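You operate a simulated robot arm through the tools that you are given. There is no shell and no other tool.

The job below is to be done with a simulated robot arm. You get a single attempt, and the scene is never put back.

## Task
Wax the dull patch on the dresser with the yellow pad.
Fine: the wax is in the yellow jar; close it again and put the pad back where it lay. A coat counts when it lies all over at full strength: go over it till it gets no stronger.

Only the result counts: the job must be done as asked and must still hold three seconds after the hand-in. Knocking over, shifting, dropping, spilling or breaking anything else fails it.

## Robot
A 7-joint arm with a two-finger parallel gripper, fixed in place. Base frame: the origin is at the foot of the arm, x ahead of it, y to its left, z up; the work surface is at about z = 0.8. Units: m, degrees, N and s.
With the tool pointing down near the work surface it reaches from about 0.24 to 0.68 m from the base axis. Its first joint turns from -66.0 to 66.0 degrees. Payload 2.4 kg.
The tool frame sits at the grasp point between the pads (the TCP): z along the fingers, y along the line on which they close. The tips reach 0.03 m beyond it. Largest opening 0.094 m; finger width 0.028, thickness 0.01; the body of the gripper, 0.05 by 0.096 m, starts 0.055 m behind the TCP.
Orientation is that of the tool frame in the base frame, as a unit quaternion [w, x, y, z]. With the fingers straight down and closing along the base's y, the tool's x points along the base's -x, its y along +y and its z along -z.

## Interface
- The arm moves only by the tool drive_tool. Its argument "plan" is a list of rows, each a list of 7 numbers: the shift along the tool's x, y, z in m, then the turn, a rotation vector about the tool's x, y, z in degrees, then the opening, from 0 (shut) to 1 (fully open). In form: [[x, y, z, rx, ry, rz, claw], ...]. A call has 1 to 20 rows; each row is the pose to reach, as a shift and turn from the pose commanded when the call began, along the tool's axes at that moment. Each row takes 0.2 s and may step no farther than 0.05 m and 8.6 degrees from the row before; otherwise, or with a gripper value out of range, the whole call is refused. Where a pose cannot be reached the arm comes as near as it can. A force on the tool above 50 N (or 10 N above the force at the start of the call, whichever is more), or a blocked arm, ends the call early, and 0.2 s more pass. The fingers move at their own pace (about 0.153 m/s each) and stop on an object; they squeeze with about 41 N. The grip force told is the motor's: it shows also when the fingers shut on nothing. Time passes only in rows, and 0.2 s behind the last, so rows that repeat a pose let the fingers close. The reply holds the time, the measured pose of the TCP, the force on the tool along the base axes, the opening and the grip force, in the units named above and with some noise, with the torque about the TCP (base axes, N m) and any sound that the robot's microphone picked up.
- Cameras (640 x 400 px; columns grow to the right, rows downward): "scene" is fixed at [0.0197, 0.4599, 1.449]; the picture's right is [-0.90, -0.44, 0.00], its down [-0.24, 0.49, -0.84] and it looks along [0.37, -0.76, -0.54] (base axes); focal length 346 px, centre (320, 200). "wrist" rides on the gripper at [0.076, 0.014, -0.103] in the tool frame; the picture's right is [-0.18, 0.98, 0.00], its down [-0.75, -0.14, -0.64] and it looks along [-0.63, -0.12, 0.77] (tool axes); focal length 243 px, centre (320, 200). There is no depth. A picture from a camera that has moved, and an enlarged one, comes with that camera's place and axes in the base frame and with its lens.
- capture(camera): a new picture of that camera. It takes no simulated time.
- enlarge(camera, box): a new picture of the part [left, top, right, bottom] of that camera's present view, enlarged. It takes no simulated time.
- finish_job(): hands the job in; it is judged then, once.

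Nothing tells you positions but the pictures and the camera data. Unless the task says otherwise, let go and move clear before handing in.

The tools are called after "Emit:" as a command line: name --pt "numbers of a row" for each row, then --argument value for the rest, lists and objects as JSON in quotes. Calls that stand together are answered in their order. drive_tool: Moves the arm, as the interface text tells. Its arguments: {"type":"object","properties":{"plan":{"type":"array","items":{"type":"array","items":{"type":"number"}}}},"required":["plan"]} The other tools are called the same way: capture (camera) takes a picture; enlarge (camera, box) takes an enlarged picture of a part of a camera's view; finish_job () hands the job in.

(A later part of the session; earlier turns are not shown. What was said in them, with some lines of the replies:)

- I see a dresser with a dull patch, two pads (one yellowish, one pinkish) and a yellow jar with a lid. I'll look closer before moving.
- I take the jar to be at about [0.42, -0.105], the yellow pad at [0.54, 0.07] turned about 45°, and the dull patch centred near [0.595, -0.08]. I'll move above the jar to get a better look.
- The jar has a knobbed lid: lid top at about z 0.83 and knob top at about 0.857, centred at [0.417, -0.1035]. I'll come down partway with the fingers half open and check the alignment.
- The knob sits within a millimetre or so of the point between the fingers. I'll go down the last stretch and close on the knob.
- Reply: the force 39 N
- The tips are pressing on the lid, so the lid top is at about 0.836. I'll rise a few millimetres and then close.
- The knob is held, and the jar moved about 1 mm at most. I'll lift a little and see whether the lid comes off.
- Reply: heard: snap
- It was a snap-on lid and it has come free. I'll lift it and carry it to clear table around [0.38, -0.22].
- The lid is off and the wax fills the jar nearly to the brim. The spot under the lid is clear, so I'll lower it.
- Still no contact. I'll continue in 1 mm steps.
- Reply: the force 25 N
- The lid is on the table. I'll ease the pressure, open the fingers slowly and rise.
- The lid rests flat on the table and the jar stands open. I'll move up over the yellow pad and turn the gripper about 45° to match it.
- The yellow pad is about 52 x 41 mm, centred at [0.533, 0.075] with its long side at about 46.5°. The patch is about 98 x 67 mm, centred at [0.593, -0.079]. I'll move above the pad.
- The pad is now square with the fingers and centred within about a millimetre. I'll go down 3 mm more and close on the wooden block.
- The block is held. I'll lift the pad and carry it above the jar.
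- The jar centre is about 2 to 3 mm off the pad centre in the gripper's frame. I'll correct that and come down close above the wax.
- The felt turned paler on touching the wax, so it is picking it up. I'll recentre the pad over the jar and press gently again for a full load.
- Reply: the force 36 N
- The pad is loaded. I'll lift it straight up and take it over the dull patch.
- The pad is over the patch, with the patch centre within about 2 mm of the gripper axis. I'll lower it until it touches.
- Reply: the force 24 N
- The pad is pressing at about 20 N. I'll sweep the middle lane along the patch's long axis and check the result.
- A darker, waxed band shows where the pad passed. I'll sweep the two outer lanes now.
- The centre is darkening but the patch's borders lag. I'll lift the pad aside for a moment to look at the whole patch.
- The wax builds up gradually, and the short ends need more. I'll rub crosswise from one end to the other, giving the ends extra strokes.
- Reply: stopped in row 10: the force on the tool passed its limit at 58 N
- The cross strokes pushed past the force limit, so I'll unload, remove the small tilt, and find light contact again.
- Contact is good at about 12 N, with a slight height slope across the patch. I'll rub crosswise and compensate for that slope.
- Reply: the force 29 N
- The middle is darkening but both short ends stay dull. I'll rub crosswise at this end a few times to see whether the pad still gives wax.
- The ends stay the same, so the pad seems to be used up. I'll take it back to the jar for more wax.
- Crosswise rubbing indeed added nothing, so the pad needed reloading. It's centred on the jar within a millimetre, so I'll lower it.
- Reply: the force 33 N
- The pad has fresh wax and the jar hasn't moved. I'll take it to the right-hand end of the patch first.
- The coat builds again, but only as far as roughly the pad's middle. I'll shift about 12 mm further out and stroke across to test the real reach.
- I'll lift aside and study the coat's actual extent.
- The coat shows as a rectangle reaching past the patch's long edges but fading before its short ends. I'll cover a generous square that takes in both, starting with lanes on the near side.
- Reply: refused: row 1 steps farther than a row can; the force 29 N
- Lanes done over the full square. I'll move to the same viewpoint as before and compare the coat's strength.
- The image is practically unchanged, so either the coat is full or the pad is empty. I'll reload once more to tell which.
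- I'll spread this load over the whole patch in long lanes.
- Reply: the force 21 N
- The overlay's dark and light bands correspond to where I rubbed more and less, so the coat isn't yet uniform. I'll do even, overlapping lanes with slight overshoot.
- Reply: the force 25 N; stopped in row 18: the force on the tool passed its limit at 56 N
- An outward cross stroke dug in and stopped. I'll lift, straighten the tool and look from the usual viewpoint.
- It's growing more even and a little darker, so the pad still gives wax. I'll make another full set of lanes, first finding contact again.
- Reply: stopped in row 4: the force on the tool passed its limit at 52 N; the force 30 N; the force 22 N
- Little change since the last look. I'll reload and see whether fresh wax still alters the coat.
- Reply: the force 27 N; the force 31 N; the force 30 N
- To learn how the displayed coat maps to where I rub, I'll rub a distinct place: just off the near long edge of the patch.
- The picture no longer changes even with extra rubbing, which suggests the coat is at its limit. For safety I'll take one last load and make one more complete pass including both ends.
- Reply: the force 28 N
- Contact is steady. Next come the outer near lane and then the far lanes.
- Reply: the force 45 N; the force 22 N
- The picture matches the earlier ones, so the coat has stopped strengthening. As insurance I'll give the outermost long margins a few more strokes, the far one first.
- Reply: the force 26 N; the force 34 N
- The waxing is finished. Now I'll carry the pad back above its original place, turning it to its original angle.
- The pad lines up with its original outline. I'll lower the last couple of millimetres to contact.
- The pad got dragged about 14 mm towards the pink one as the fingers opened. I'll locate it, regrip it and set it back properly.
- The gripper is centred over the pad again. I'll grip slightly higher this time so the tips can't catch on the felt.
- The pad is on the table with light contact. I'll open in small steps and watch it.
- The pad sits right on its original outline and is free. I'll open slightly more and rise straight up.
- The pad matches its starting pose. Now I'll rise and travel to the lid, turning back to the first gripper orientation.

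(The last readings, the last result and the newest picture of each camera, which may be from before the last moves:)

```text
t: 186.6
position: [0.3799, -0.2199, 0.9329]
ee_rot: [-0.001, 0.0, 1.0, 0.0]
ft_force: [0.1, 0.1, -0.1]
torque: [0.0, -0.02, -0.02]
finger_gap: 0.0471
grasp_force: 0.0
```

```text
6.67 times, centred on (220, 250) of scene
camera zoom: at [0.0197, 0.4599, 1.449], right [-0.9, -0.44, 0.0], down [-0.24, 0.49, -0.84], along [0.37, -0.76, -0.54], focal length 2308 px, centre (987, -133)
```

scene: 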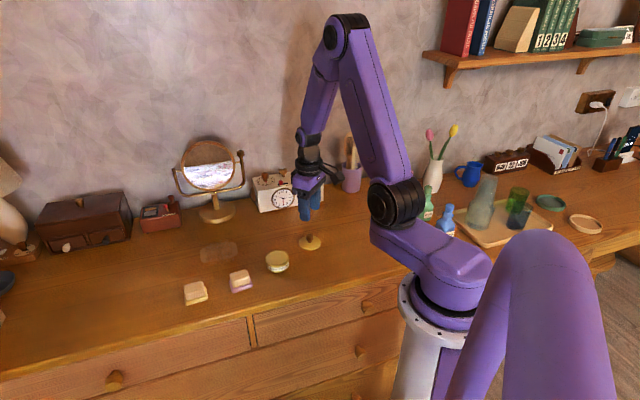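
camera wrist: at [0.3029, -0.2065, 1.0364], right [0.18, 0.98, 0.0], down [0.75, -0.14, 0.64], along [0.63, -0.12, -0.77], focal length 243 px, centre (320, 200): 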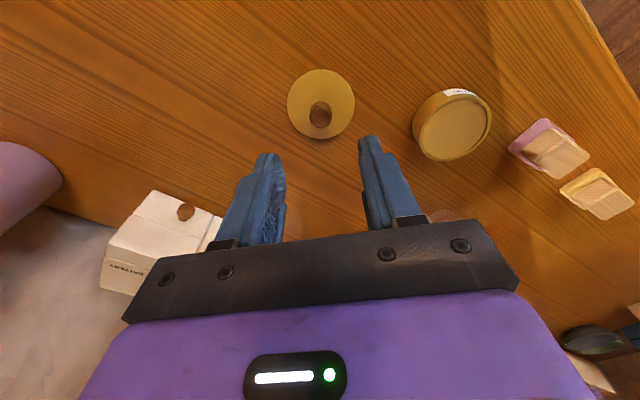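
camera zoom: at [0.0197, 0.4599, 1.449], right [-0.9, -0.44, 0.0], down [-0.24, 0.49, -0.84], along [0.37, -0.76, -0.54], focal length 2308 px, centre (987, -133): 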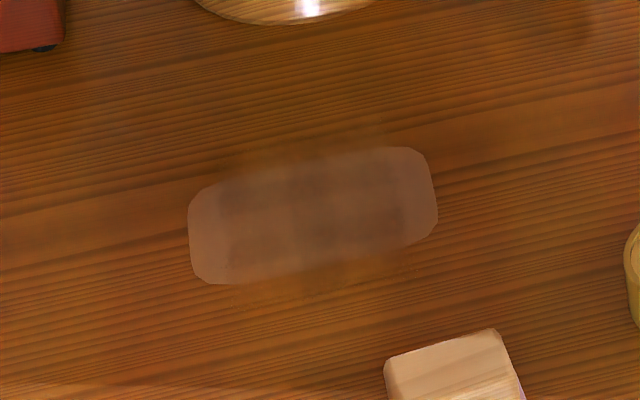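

The lid's knob is right between the fingers. I'll descend and grip it as before.

Emit:
drive_tool --pt "0 0 0.03 0 0 0 0.5" --pt "0 0 0.06 0 0 0 0.45" --pt "0 0 0.082 0 0 0 0.4" --pt "0 0 0.0905 0 0 0 0.34" --pt "0 0 0.0905 0 0 0 0.34"

Emit:
enlarge --camera "wrist" --box '[220, 80, 420, 240]'

```text
t: 187.8
position: [0.3805, -0.2187, 0.8401]
ee_rot: [0.001, 0.0, 1.0, 0.001]
ft_force: [0.8, 0.5, 0.0]
torque: [-0.01, 0.01, -0.02]
finger_gap: 0.0322
grasp_force: 0.0
```

```text
2.50 times, centred on (320, 160) of wrist
camera zoom: at [0.3042, -0.2039, 0.9434], right [0.19, 0.98, 0.0], down [0.75, -0.14, 0.64], along [0.63, -0.12, -0.77], focal length 606 px, centre (320, 300)
```

zoom: 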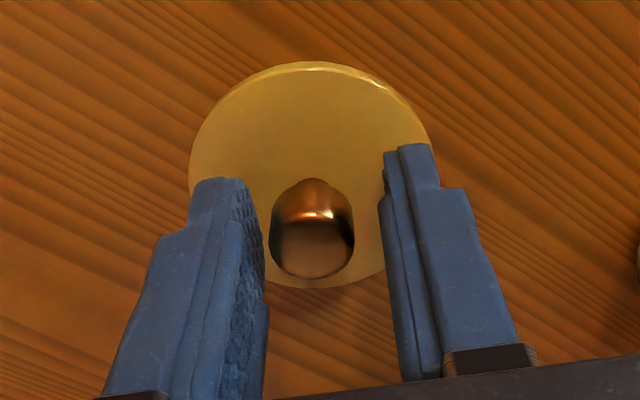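

Emit:
drive_tool --pt "0 -0.0008 0 0 0 0 0.3" --pt "0 -0.0008 0 0 0 0 0.25" --pt "0 -0.0008 0 0 0 0 0.2" --pt "0 -0.0008 0 0 0 0 0.15" --pt "0 -0.0008 0 0 0 0 0.1" --pt "0 -0.0008 0 0 0 0 0.1"

Emit:
enlarge --camera "wrist" --box '[220, 80, 420, 240]'

```text
t: 189.2
position: [0.382, -0.2208, 0.8398]
ee_rot: [0.0, 0.001, 1.0, 0.0]
ft_force: [0.1, -0.1, 0.4]
torque: [0.02, -0.02, -0.02]
finger_gap: 0.0183
grasp_force: 41.0
```

```text
2.50 times, centred on (320, 160) of wrist
camera zoom: at [0.3046, -0.2052, 0.9433], right [0.19, 0.98, 0.0], down [0.75, -0.14, 0.64], along [0.63, -0.12, -0.77], focal length 606 px, centre (320, 300)
```

zoom: 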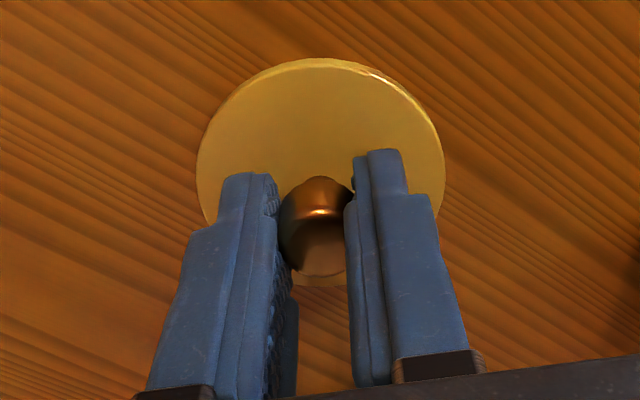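

Emit:
drive_tool --pt "0 0 -0.01 0 0 0 0.1" --pt "0 0 -0.04 0 0 0 0.1" --pt "0 0 -0.07 0 0 0 0.1" --pt "0 0 -0.093 0 0 0 0.1" --pt "0 0 -0.093 0 0 0 0.1"

Emit:
enlarge --camera "wrist" --box '[390, 70, 510, 170]'

Emit:
enlarge --camera "scene" --box '[240, 230, 320, 280]'

```text
t: 190.4
position: [0.3785, -0.2215, 0.9338]
ee_rot: [0.0, 0.001, 1.0, 0.0]
ft_force: [-0.3, 0.0, -0.4]
torque: [0.01, -0.01, 0.01]
finger_gap: 0.0184
grasp_force: 41.5
```

```text
4.00 times, centred on (450, 120) of wrist
camera zoom: at [0.3022, -0.207, 1.0369], right [0.19, 0.98, 0.0], down [0.75, -0.14, 0.64], along [0.63, -0.12, -0.77], focal length 970 px, centre (-200, 520)
```

zoom: 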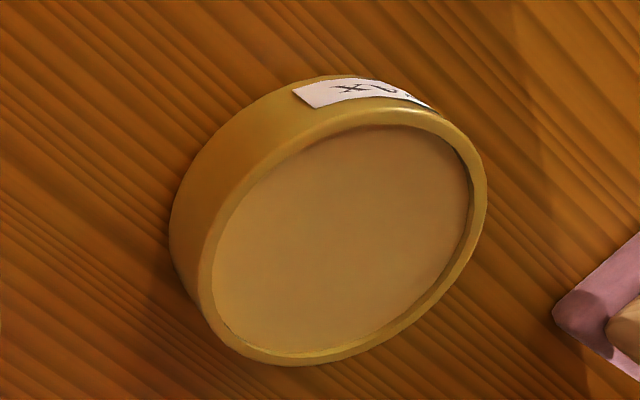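

```text
8.00 times, centred on (280, 255) of scene
camera zoom: at [0.0197, 0.4599, 1.449], right [-0.9, -0.44, 0.0], down [-0.24, 0.49, -0.84], along [0.37, -0.76, -0.54], focal length 2770 px, centre (640, -240)
```

zoom: 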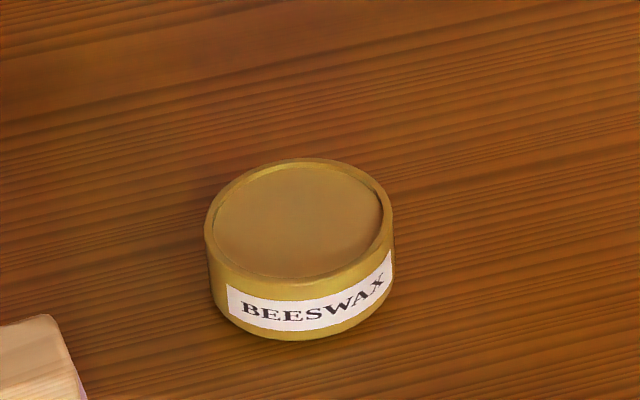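

The jar is within about 1 mm of where it stood. I'll carry the lid over it and stop a few millimetres above to check alignment.

Emit:
drive_tool --pt "-0.009 0.03 0 0 0 0 0.1" --pt "-0.018 0.06 0 0 0 0 0.1" --pt "-0.027 0.09 0 0 0 0 0.1" --pt "-0.0357 0.117 0 0 0 0 0.1" --pt "-0.0357 0.117 0.025 0 0 0 0.1" --pt "-0.0357 0.117 0.05 0 0 0 0.1" --pt "-0.0357 0.117 0.0565 0 0 0 0.1" --pt "-0.0357 0.117 0.0565 0 0 0 0.1"

Emit:
enlarge --camera "scene" --box '[230, 200, 326, 280]'

Emit:
enlarge --camera "wrist" --box '[220, 80, 420, 240]'

Emit:
enlarge --camera "scene" --box '[250, 230, 310, 276]'

```text
t: 192.2
position: [0.417, -0.1049, 0.8756]
ee_rot: [0.0, 0.001, 1.0, 0.0]
ft_force: [0.0, 0.1, 0.6]
torque: [-0.03, -0.01, 0.0]
finger_gap: 0.0183
grasp_force: 41.1
```

```text
5.00 times, centred on (278, 240) of scene
camera zoom: at [0.0197, 0.4599, 1.449], right [-0.9, -0.44, 0.0], down [-0.24, 0.49, -0.84], along [0.37, -0.76, -0.54], focal length 1731 px, centre (530, 0)
```

zoom: 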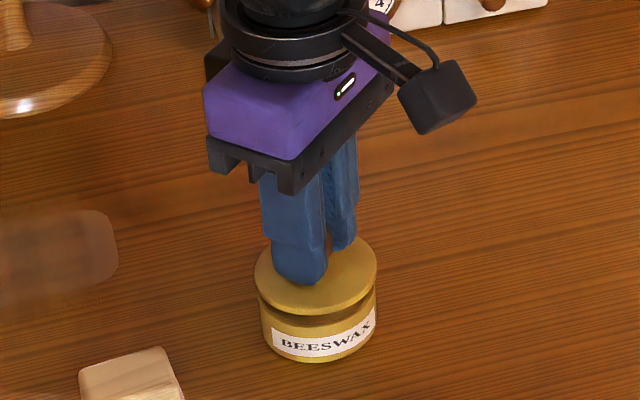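

```text
2.50 times, centred on (320, 160) of wrist
camera zoom: at [0.34, -0.0908, 0.9792], right [0.19, 0.98, 0.0], down [0.75, -0.14, 0.64], along [0.63, -0.12, -0.77], focal length 606 px, centre (320, 300)
```

zoom: 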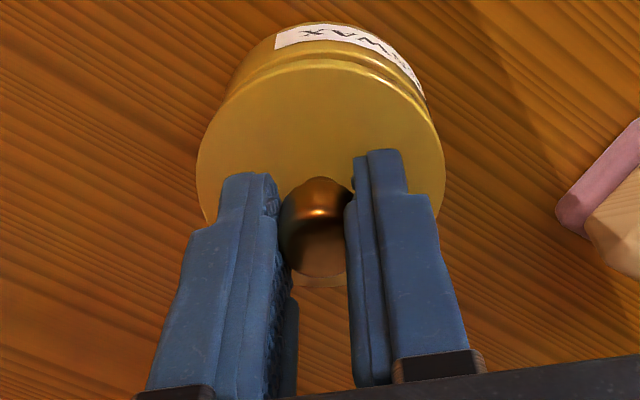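

```text
8.70 times, centred on (280, 253) of scene
camera zoom: at [0.0197, 0.4599, 1.449], right [-0.9, -0.44, 0.0], down [-0.24, 0.49, -0.84], along [0.37, -0.76, -0.54], focal length 3010 px, centre (668, -261)
```

zoom: 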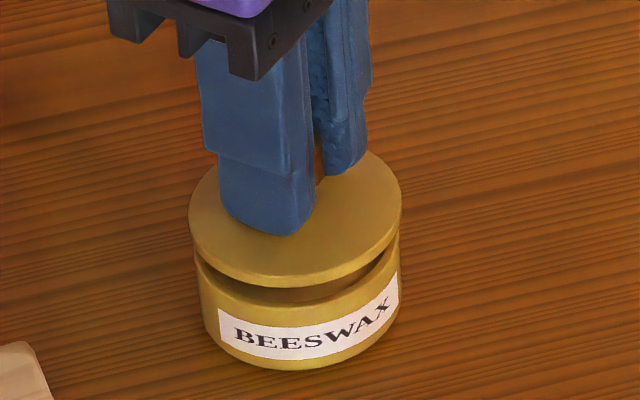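

The lid is aligned with the jar to well under a millimetre. I'll lower it gently and press until it snaps.

Emit:
drive_tool --pt "0 0.0005 0.002 0 0 0 0.1" --pt "0 0.0005 0.004 0 0 0 0.1" --pt "0 0.0005 0.005 0 0 0 0.1"

Emit:
enlarge --camera "scene" --box '[250, 230, 310, 276]'

Emit:
enlarge --camera "wrist" --box '[220, 80, 420, 240]'

```text
t: 193.0
position: [0.4157, -0.1045, 0.8715]
ee_rot: [0.0, 0.002, 1.0, 0.0]
ft_force: [0.2, -0.5, -0.6]
torque: [0.02, 0.01, 0.01]
finger_gap: 0.0181
grasp_force: 41.3
```

```text
8.70 times, centred on (280, 253) of scene
camera zoom: at [0.0197, 0.4599, 1.449], right [-0.9, -0.44, 0.0], down [-0.24, 0.49, -0.84], along [0.37, -0.76, -0.54], focal length 3010 px, centre (668, -261)
```

zoom: 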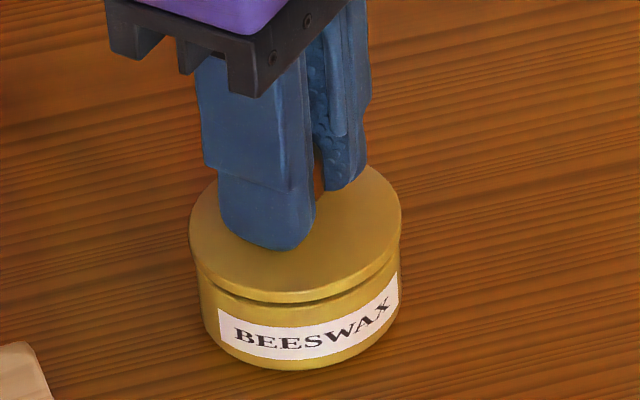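

```text
2.50 times, centred on (320, 160) of wrist
camera zoom: at [0.3396, -0.0893, 0.9747], right [0.19, 0.98, 0.0], down [0.75, -0.14, 0.64], along [0.63, -0.12, -0.77], focal length 606 px, centre (320, 300)
```

zoom: 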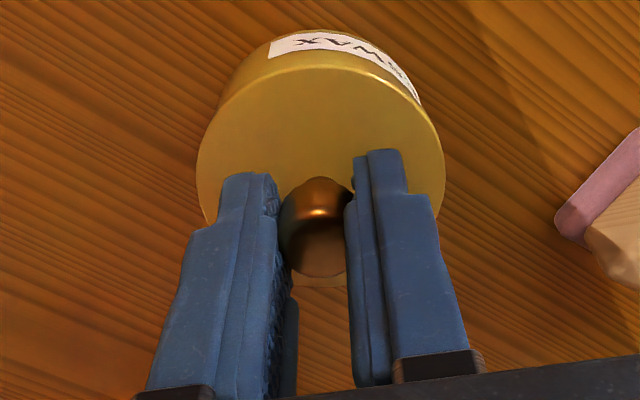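

Emit:
drive_tool --pt "0 -0.0003 0.001 0 0 0 0.1" --pt "0 -0.0003 0.002 0 0 0 0.1" --pt "0 -0.0003 0.0025 0 0 0 0.1"

```text
t: 193.8
position: [0.4163, -0.1044, 0.8679]
ee_rot: [0.0, 0.0, 1.0, 0.0]
ft_force: [0.3, 0.6, -0.9]
torque: [0.02, -0.01, -0.02]
finger_gap: 0.0183
grasp_force: 41.2
```

Emit:
drive_tool --pt "0 0 0.0005 0 0 0 0.1" --pt "0 0 0.001 0 0 0 0.1"

Emit:
enlarge --camera "scene" --box '[250, 230, 310, 276]'

```text
t: 194.4
position: [0.4159, -0.1025, 0.8678]
ee_rot: [-0.001, 0.001, 1.0, 0.0]
ft_force: [-0.4, 0.9, 0.1]
torque: [-0.02, 0.04, 0.0]
finger_gap: 0.0184
grasp_force: 41.5
```

```text
8.70 times, centred on (280, 253) of scene
camera zoom: at [0.0197, 0.4599, 1.449], right [-0.9, -0.44, 0.0], down [-0.24, 0.49, -0.84], along [0.37, -0.76, -0.54], focal length 3010 px, centre (668, -261)
```

zoom: 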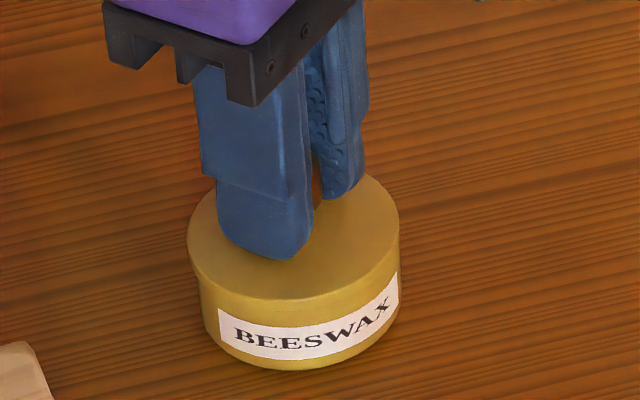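

Emit:
drive_tool --pt "0 0 0.0005 0 0 0 0.1" --pt "0 0 0.001 0 0 0 0.1"

```text
t: 195.0
position: [0.4171, -0.1042, 0.8665]
ee_rot: [-0.001, 0.0, 1.0, 0.0]
ft_force: [-5.1, 0.0, 25.3]
torque: [-0.02, 0.19, -0.05]
finger_gap: 0.0182
grasp_force: 41.2
```

Emit:
drive_tool --pt "0 0 0.0004 0 0 0 0.1" --pt "0 0 0.0007 0 0 0 0.1"

```text
t: 195.6
position: [0.4171, -0.1035, 0.8654]
ee_rot: [0.001, 0.0, 1.0, 0.0]
ft_force: [-5.1, 0.7, 48.0]
torque: [0.0, 0.28, -0.05]
finger_gap: 0.0183
grasp_force: 40.3
```

Emit:
enlarge --camera "scene" --box '[250, 230, 310, 276]'

Emit:
enlarge --camera "wrist" --box '[220, 80, 420, 240]'

```text
8.70 times, centred on (280, 253) of scene
camera zoom: at [0.019, 0.46, 1.449], right [-0.9, -0.44, 0.0], down [-0.24, 0.49, -0.84], along [0.37, -0.76, -0.54], focal length 3010 px, centre (668, -261)
```

zoom: 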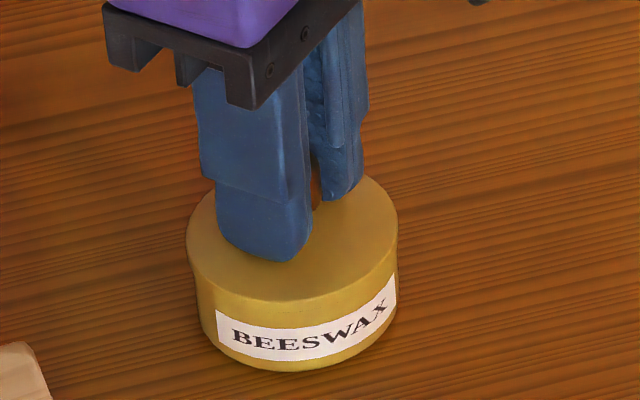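

```text
2.50 times, centred on (320, 160) of wrist
camera zoom: at [0.3399, -0.0889, 0.9702], right [0.19, 0.98, 0.0], down [0.75, -0.14, 0.64], along [0.63, -0.12, -0.76], focal length 606 px, centre (320, 300)
```

zoom: 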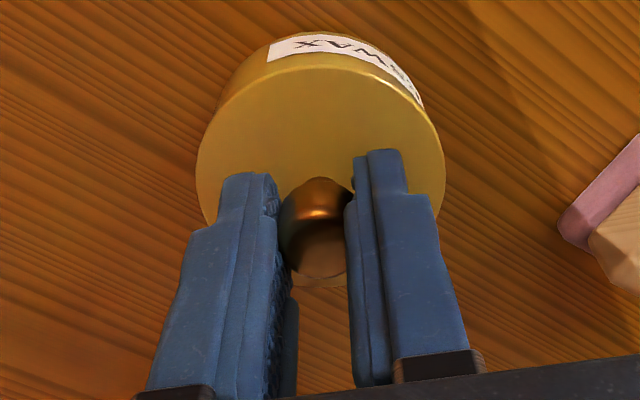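

The lid looks seated, but I haven't heard a snap. I'll press a little harder.

Emit:
drive_tool --pt "0 0 0.0006 0 0 0 0.1" --pt "0 0 0.0012 0 0 0 0.1"

```text
t: 196.2
position: [0.4175, -0.1036, 0.8664]
ee_rot: [0.003, 0.001, 1.0, -0.001]
ft_force: [-2.1, 3.5, 47.5]
torque: [0.08, -0.01, -0.02]
finger_gap: 0.0181
grasp_force: 40.9
```

Emit:
drive_tool --pt "0 0 0.0005 0 0 0 0.1" --pt "0 0 0.001 0 0 0 0.1"

```text
t: 196.8
position: [0.4175, -0.1039, 0.8652]
ee_rot: [0.004, 0.001, 1.0, -0.001]
ft_force: [1.4, 1.2, 49.1]
torque: [0.07, -0.08, -0.03]
finger_gap: 0.0183
grasp_force: 40.7
```

Emit:
enlarge --camera "wrist" --box '[220, 80, 420, 240]'

Emit:
enlarge --camera "scene" --box '[250, 230, 310, 276]'

```text
2.50 times, centred on (320, 160) of wrist
camera zoom: at [0.34, -0.0891, 0.9685], right [0.19, 0.98, 0.0], down [0.75, -0.14, 0.65], along [0.64, -0.12, -0.76], focal length 606 px, centre (320, 300)
```

zoom: 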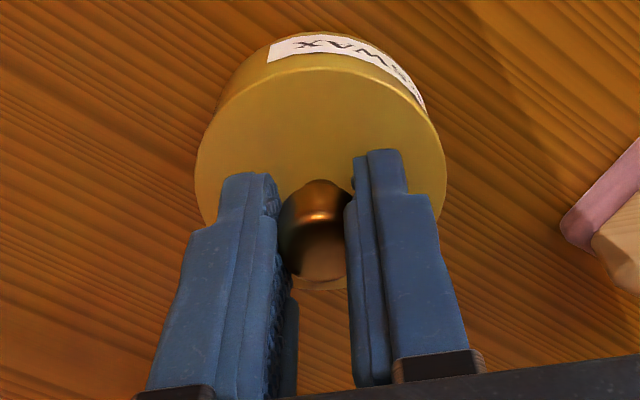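

```text
8.70 times, centred on (280, 253) of scene
camera zoom: at [0.0191, 0.4601, 1.4489], right [-0.9, -0.44, 0.0], down [-0.24, 0.49, -0.84], along [0.37, -0.76, -0.54], focal length 3010 px, centre (668, -261)
```

zoom: 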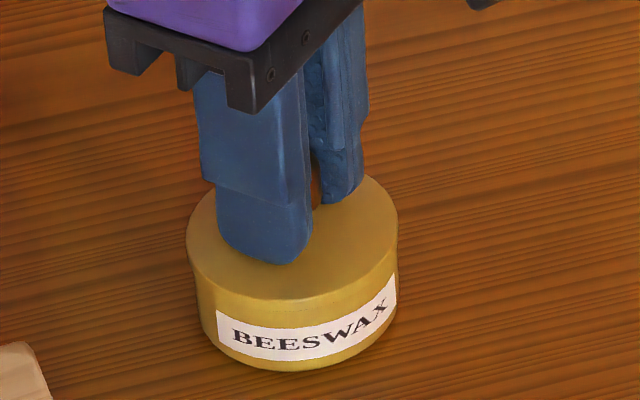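

The lid appears fully down. I'll ease the pressure and pull up very slightly to feel whether it is latched.

Emit:
drive_tool --pt "0 0 -0.001 0 0 0 0.1" --pt "0 0 -0.002 0 0 0 0.1" --pt "0 0 -0.0025 0 0 0 0.1"

Emit:
enlarge --camera "scene" --box '[250, 230, 310, 276]'

```text
t: 197.6
position: [0.4135, -0.1034, 0.8659]
ee_rot: [-0.001, 0.001, 1.0, 0.0]
ft_force: [2.5, -0.3, 8.7]
torque: [-0.08, -0.39, -0.02]
finger_gap: 0.0187
grasp_force: 41.3
```

```text
8.70 times, centred on (280, 253) of scene
camera zoom: at [0.0197, 0.4599, 1.449], right [-0.9, -0.44, 0.0], down [-0.24, 0.49, -0.84], along [0.37, -0.76, -0.54], focal length 3010 px, centre (668, -261)
```

zoom: 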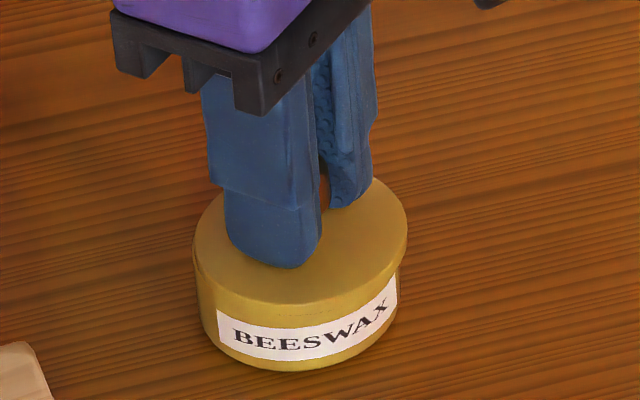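

The lid is not latched and slid a little sideways. I'll lift it a few millimetres and realign carefully.

Emit:
drive_tool --pt "0 0 -0.002 0 0 0 0.1" --pt "0 0 -0.005 0 0 0 0.1" --pt "0 0 -0.005 0 0 0 0.1"

Emit:
enlarge --camera "scene" --box '[250, 230, 310, 276]'

Emit:
enlarge --camera "wrist" --box '[220, 80, 420, 240]'

Emit:
enlarge --camera "scene" --box '[230, 200, 326, 280]'

```text
t: 198.4
position: [0.4128, -0.1041, 0.8718]
ee_rot: [0.0, 0.0, 1.0, 0.0]
ft_force: [0.4, -0.2, -0.9]
torque: [0.01, 0.01, -0.03]
finger_gap: 0.0182
grasp_force: 41.0
```

```text
8.70 times, centred on (280, 253) of scene
camera zoom: at [0.0197, 0.4599, 1.449], right [-0.9, -0.44, 0.0], down [-0.24, 0.49, -0.84], along [0.37, -0.76, -0.54], focal length 3010 px, centre (668, -261)
```

zoom: 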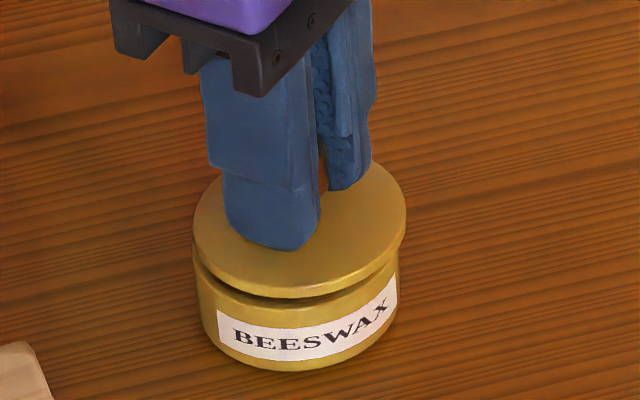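

```text
2.50 times, centred on (320, 160) of wrist
camera zoom: at [0.3381, -0.0894, 0.9753], right [0.19, 0.98, 0.0], down [0.75, -0.14, 0.64], along [0.63, -0.12, -0.77], focal length 606 px, centre (320, 300)
```

zoom: 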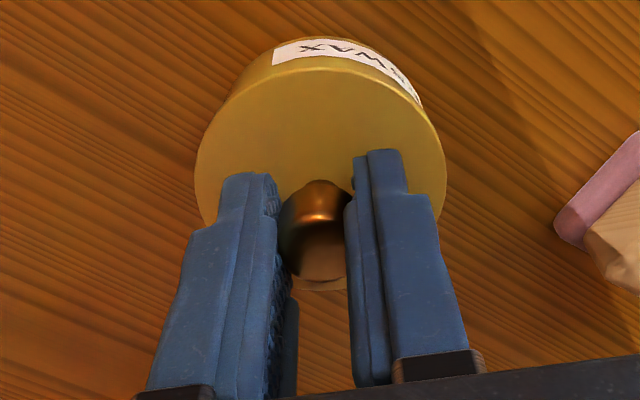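

```text
5.00 times, centred on (278, 240) of scene
camera zoom: at [0.0197, 0.4599, 1.449], right [-0.9, -0.44, 0.0], down [-0.24, 0.49, -0.84], along [0.37, -0.76, -0.54], focal length 1731 px, centre (530, 0)
```

zoom: 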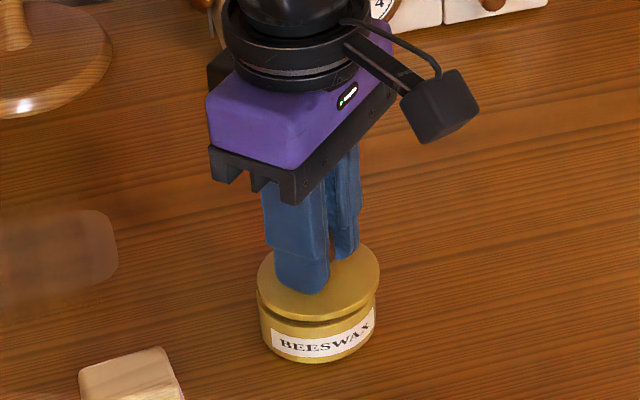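

Emit:
drive_tool --pt "-0.0015 0.0002 0 0 0 0 0.1" --pt "-0.0028 0.0005 0 0 0 0 0.1" --pt "-0.0028 0.0005 0 0 0 0 0.1"

Emit:
enlarge --camera "scene" --box '[250, 230, 310, 276]'

Emit:
enlarge --camera "wrist" --box '[220, 80, 420, 240]'

Emit:
enlarge --camera "scene" --box '[230, 200, 326, 280]'

```text
t: 199.2
position: [0.4188, -0.1029, 0.8718]
ee_rot: [0.0, 0.001, 1.0, -0.001]
ft_force: [0.7, 0.0, 0.0]
torque: [-0.01, 0.0, 0.04]
finger_gap: 0.0183
grasp_force: 41.2
```

```text
8.70 times, centred on (280, 253) of scene
camera zoom: at [0.0197, 0.4599, 1.449], right [-0.9, -0.44, 0.0], down [-0.24, 0.49, -0.84], along [0.37, -0.76, -0.54], focal length 3010 px, centre (668, -261)
```

zoom: 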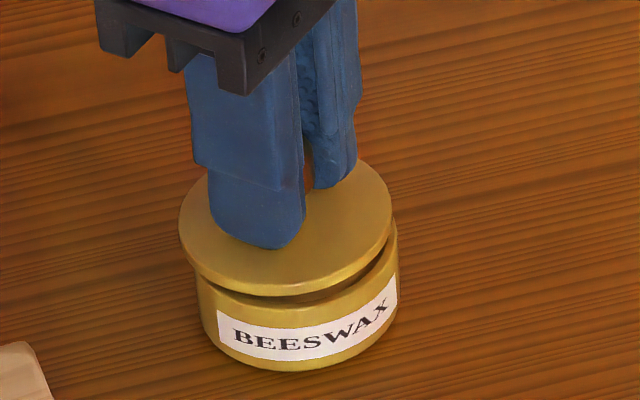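

```text
2.50 times, centred on (320, 160) of wrist
camera zoom: at [0.3421, -0.0881, 0.9754], right [0.18, 0.98, 0.0], down [0.75, -0.14, 0.64], along [0.63, -0.12, -0.77], focal length 606 px, centre (320, 300)
```

zoom: 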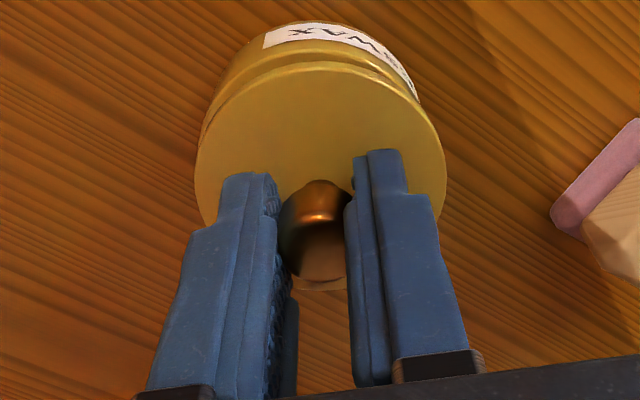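

```text
5.00 times, centred on (278, 240) of scene
camera zoom: at [0.0197, 0.4599, 1.449], right [-0.9, -0.44, 0.0], down [-0.24, 0.49, -0.84], along [0.37, -0.76, -0.54], focal length 1731 px, centre (530, 0)
```

zoom: 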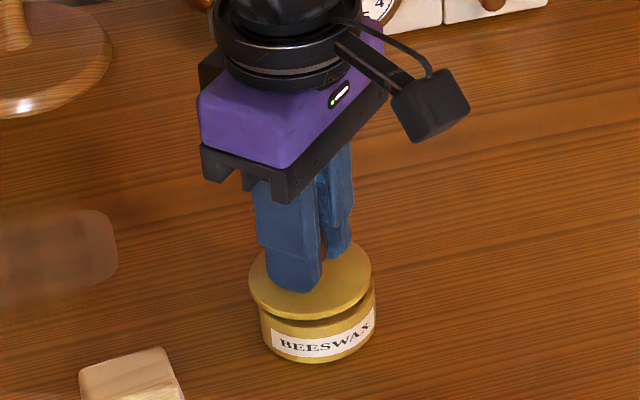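

The arm overshot: small moves have some slack. I'll make a small correction back.

Emit:
drive_tool --pt "0.0012 -0.001 0 0 0 0 0.1" --pt "0.0012 -0.001 0 0 0 0 0.1" --pt "0.0012 -0.001 0 0 0 0 0.1"

Emit:
enlarge --camera "scene" --box '[250, 230, 310, 276]'

Emit:
enlarge --camera "wrist" --box '[220, 80, 420, 240]'

Emit:
enlarge --camera "scene" --box '[230, 200, 326, 280]'

```text
t: 200.0
position: [0.4185, -0.1031, 0.8717]
ee_rot: [0.0, 0.001, 1.0, 0.0]
ft_force: [0.0, -0.1, -1.2]
torque: [0.04, 0.02, 0.0]
finger_gap: 0.0181
grasp_force: 41.2
```

```text
8.70 times, centred on (280, 253) of scene
camera zoom: at [0.0197, 0.4599, 1.449], right [-0.9, -0.44, 0.0], down [-0.24, 0.49, -0.84], along [0.37, -0.76, -0.54], focal length 3010 px, centre (668, -261)
```

zoom: 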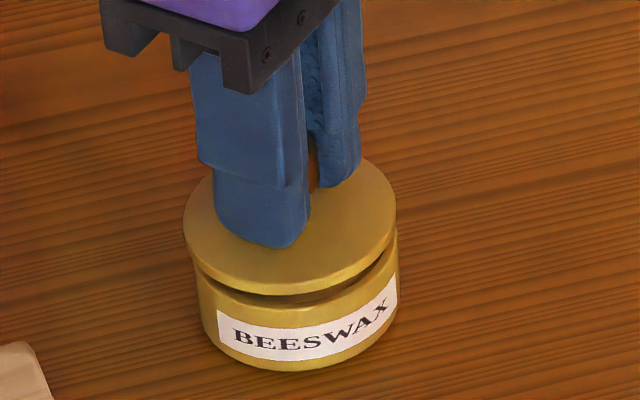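

```text
2.50 times, centred on (320, 160) of wrist
camera zoom: at [0.3412, -0.0891, 0.9754], right [0.19, 0.98, 0.0], down [0.75, -0.14, 0.64], along [0.63, -0.12, -0.77], focal length 606 px, centre (320, 300)
```

zoom: 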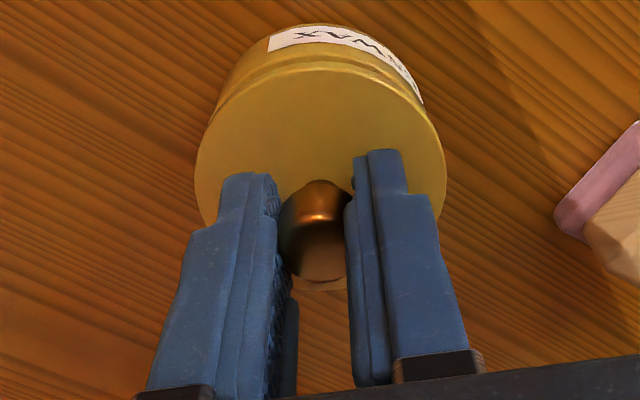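

```text
5.00 times, centred on (278, 240) of scene
camera zoom: at [0.0197, 0.4599, 1.449], right [-0.9, -0.44, 0.0], down [-0.24, 0.49, -0.84], along [0.37, -0.76, -0.54], focal length 1731 px, centre (530, 0)
```

zoom: 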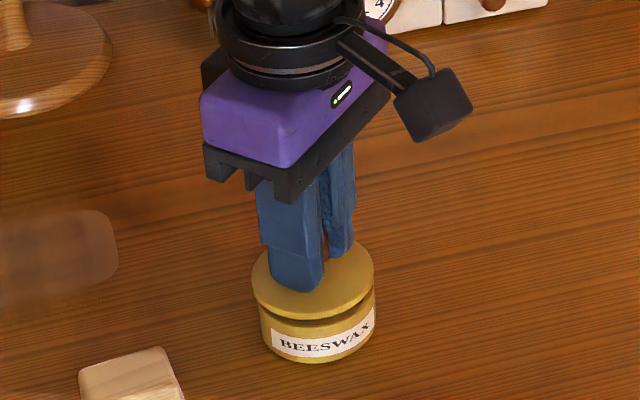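

Alignment now matches the picture taken just after the lid came off. I'll press straight down.

Emit:
drive_tool --pt "0 0 0.0015 0 0 0 0.1" --pt "0 0 0.003 0 0 0 0.1" --pt "0 0 0.0045 0 0 0 0.1"

Emit:
enlarge --camera "scene" --box '[250, 230, 310, 276]'

Emit:
enlarge --camera "wrist" --box '[220, 80, 420, 240]'

```text
t: 200.8
position: [0.4188, -0.1047, 0.8663]
ee_rot: [0.0, 0.001, 1.0, 0.0]
ft_force: [0.0, 0.0, -1.2]
torque: [0.01, 0.03, 0.0]
finger_gap: 0.0182
grasp_force: 41.0
```

```text
8.70 times, centred on (280, 253) of scene
camera zoom: at [0.0197, 0.4599, 1.449], right [-0.9, -0.44, 0.0], down [-0.24, 0.49, -0.84], along [0.37, -0.76, -0.54], focal length 3010 px, centre (668, -261)
```

zoom: 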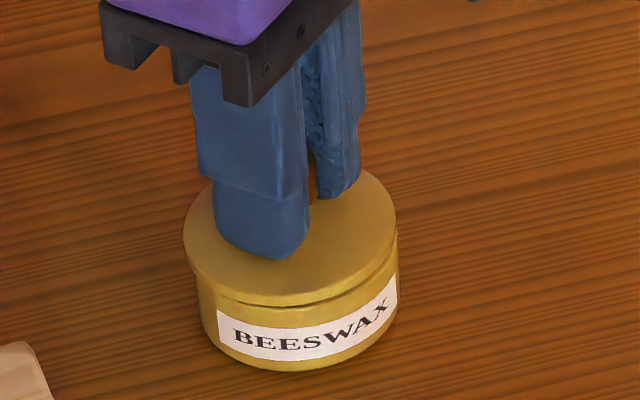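

```text
2.50 times, centred on (320, 160) of wrist
camera zoom: at [0.3418, -0.0893, 0.9704], right [0.19, 0.98, 0.0], down [0.75, -0.14, 0.64], along [0.63, -0.12, -0.77], focal length 606 px, centre (320, 300)
```

zoom: 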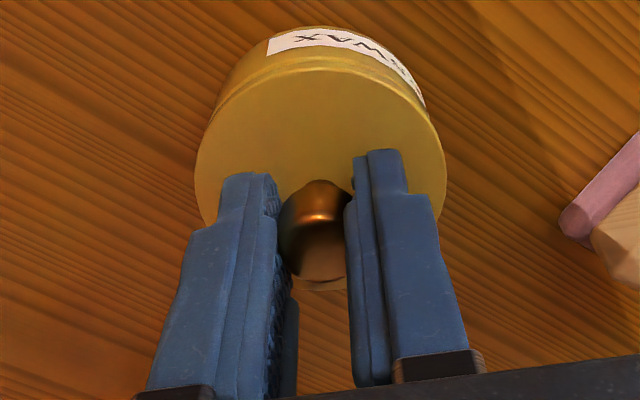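

Emit:
drive_tool --pt "0.001 -0.0003 0 0 0 0 0.1" --pt "0.001 -0.0003 0.0006 0 0 0 0.1" --pt "0.001 -0.0003 0.001 0 0 0 0.1"

Emit:
enlarge --camera "scene" --box '[250, 230, 310, 276]'

Emit:
enlarge --camera "wrist" --box '[220, 80, 420, 240]'

```text
t: 201.6
position: [0.4174, -0.1045, 0.8661]
ee_rot: [0.001, 0.001, 1.0, 0.0]
ft_force: [0.2, -0.6, -0.4]
torque: [0.05, 0.01, 0.02]
finger_gap: 0.0184
grasp_force: 40.7
```

```text
8.70 times, centred on (280, 253) of scene
camera zoom: at [0.0197, 0.4599, 1.449], right [-0.9, -0.44, 0.0], down [-0.24, 0.49, -0.84], along [0.37, -0.76, -0.54], focal length 3010 px, centre (668, -261)
```

zoom: 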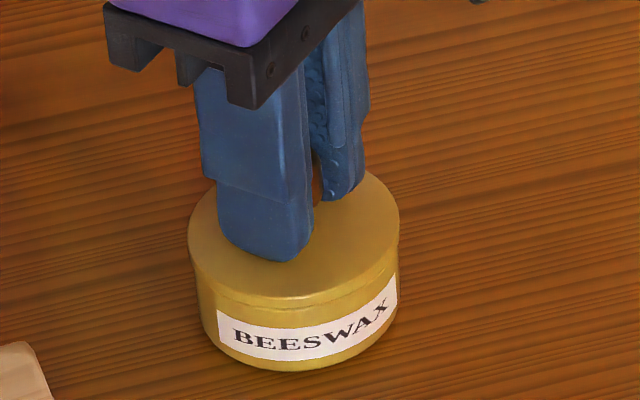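

```text
2.50 times, centred on (320, 160) of wrist
camera zoom: at [0.3408, -0.0898, 0.9697], right [0.19, 0.98, 0.0], down [0.75, -0.14, 0.64], along [0.63, -0.12, -0.77], focal length 606 px, centre (320, 300)
```

zoom: 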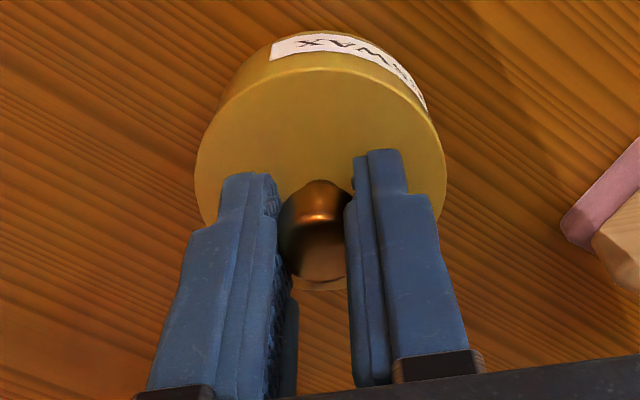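

Emit:
drive_tool --pt "-0.0002 0 0.0005 0 0 0 0.1" --pt "-0.0002 0 0.001 0 0 0 0.1" --pt "-0.0002 0 0.0014 0 0 0 0.1"

```text
t: 202.4
position: [0.4178, -0.1041, 0.8666]
ee_rot: [0.001, 0.001, 1.0, 0.0]
ft_force: [-9.0, 1.5, 48.0]
torque: [0.05, 0.15, -0.05]
finger_gap: 0.0182
grasp_force: 41.6
heard: snap
```

Snap: the lid is latched. I'll ease the pressure, open the fingers and rise clear.

Emit:
drive_tool --pt "0 0 -0.0008 0 0 0 0.1" --pt "0 0 -0.0012 0 0 0 0.1" --pt "0 0 -0.0012 0 0 0 0.1"

Emit:
enlarge --camera "scene" --box '[250, 230, 310, 276]'

```text
t: 203.2
position: [0.4163, -0.104, 0.8656]
ee_rot: [0.0, 0.0, 1.0, -0.001]
ft_force: [0.5, 0.7, 0.4]
torque: [0.01, -0.25, 0.05]
finger_gap: 0.0181
grasp_force: 41.4
```

```text
8.70 times, centred on (280, 253) of scene
camera zoom: at [0.0198, 0.4599, 1.449], right [-0.9, -0.44, 0.0], down [-0.24, 0.49, -0.84], along [0.37, -0.76, -0.54], focal length 3010 px, centre (668, -261)
```

zoom: 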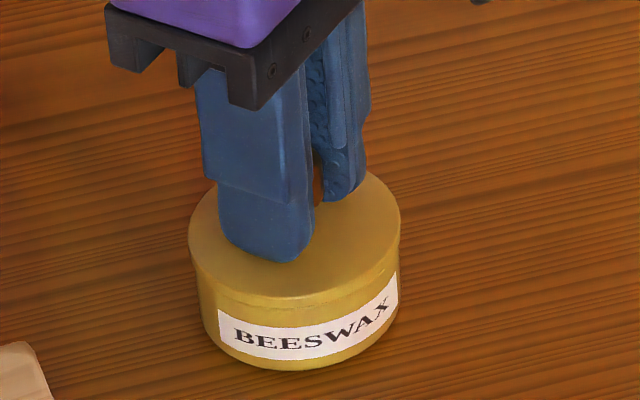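

Emit:
drive_tool --pt "0 0 0 0 0 0 0.21" --pt "0 0 -0.001 0 0 0 0.24" --pt "0 0 -0.004 0 0 0 0.26" --pt "0 0 -0.004 0 0 0 0.4" --pt "0 0 -0.006 0 0 0 0.5" --pt "0 0 -0.03 0 0 0 0.5" --pt "0 0 -0.07 0 0 0 0.5" --pt "0 0 -0.11 0 0 0 0.5"

Emit:
enlarge --camera "scene" --box '[240, 230, 320, 280]'

Emit:
capture --camera "scene"

Emit:
enlarge --camera "scene" --box '[160, 220, 320, 320]'

```text
t: 205.0
position: [0.4154, -0.1045, 0.9785]
ee_rot: [0.0, 0.0, 1.0, 0.0]
ft_force: [-0.1, -0.3, -0.7]
torque: [-0.03, 0.02, -0.01]
finger_gap: 0.047
grasp_force: 0.0
```

```text
8.00 times, centred on (280, 255) of scene
camera zoom: at [0.0197, 0.4599, 1.449], right [-0.9, -0.44, 0.0], down [-0.24, 0.49, -0.84], along [0.37, -0.76, -0.54], focal length 2770 px, centre (640, -240)
```

zoom: 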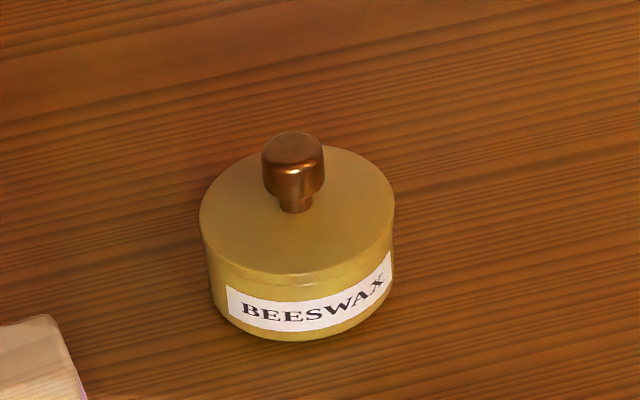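

```text
taken
```

scene: 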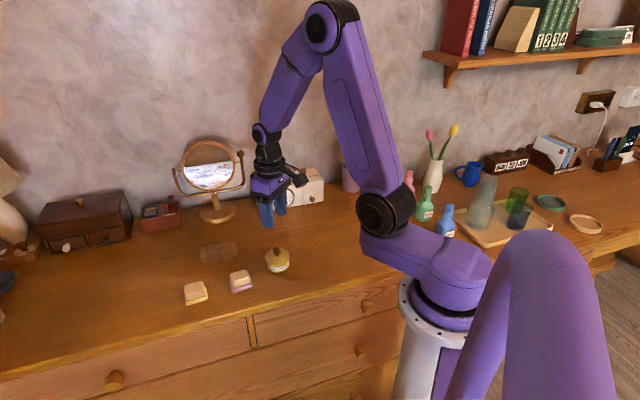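

```text
4.00 times, centred on (240, 270) of scene
camera zoom: at [0.0197, 0.4599, 1.449], right [-0.9, -0.44, 0.0], down [-0.24, 0.49, -0.84], along [0.37, -0.76, -0.54], focal length 1385 px, centre (640, -80)
```

zoom: 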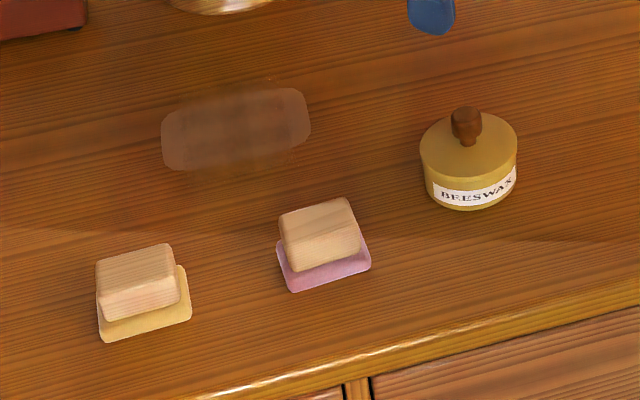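

The jar is latched shut at its original place, and the yellow pad is back on its outline. The coat stopped getting darker over the last passes, nothing else has shifted, and the gripper is open and clear. I'm handing in.

Emit:
finish_job

```text
The job is handed in.
```

I waxed the dull patch with the yellow pad, snapped the jar shut again and put the pad back where it lay. The job is handed in, and no result has come back yet.

- **Coat:** I loaded the pad five times and rubbed the whole patch and its edges. The last passes made no visible difference, so I took the coat to be at full strength. The short ends of the patch never darkened on camera, even when I rubbed them with fresh wax. I took that to be how the coat is drawn, but I couldn't confirm it. A faint band of wax also shows on the wood just beyond the patch's long edges.
- **Jar:** It is within about 1 mm of where it stood. The lid did not latch on the first try, so I realigned it and pressed until it snapped.
- **Pad:** It was dragged about 14 mm when I first let go of it. I picked it up again and set it back to match its original outline, within about a millimetre.

Nothing was knocked over, and I saw nothing else move.
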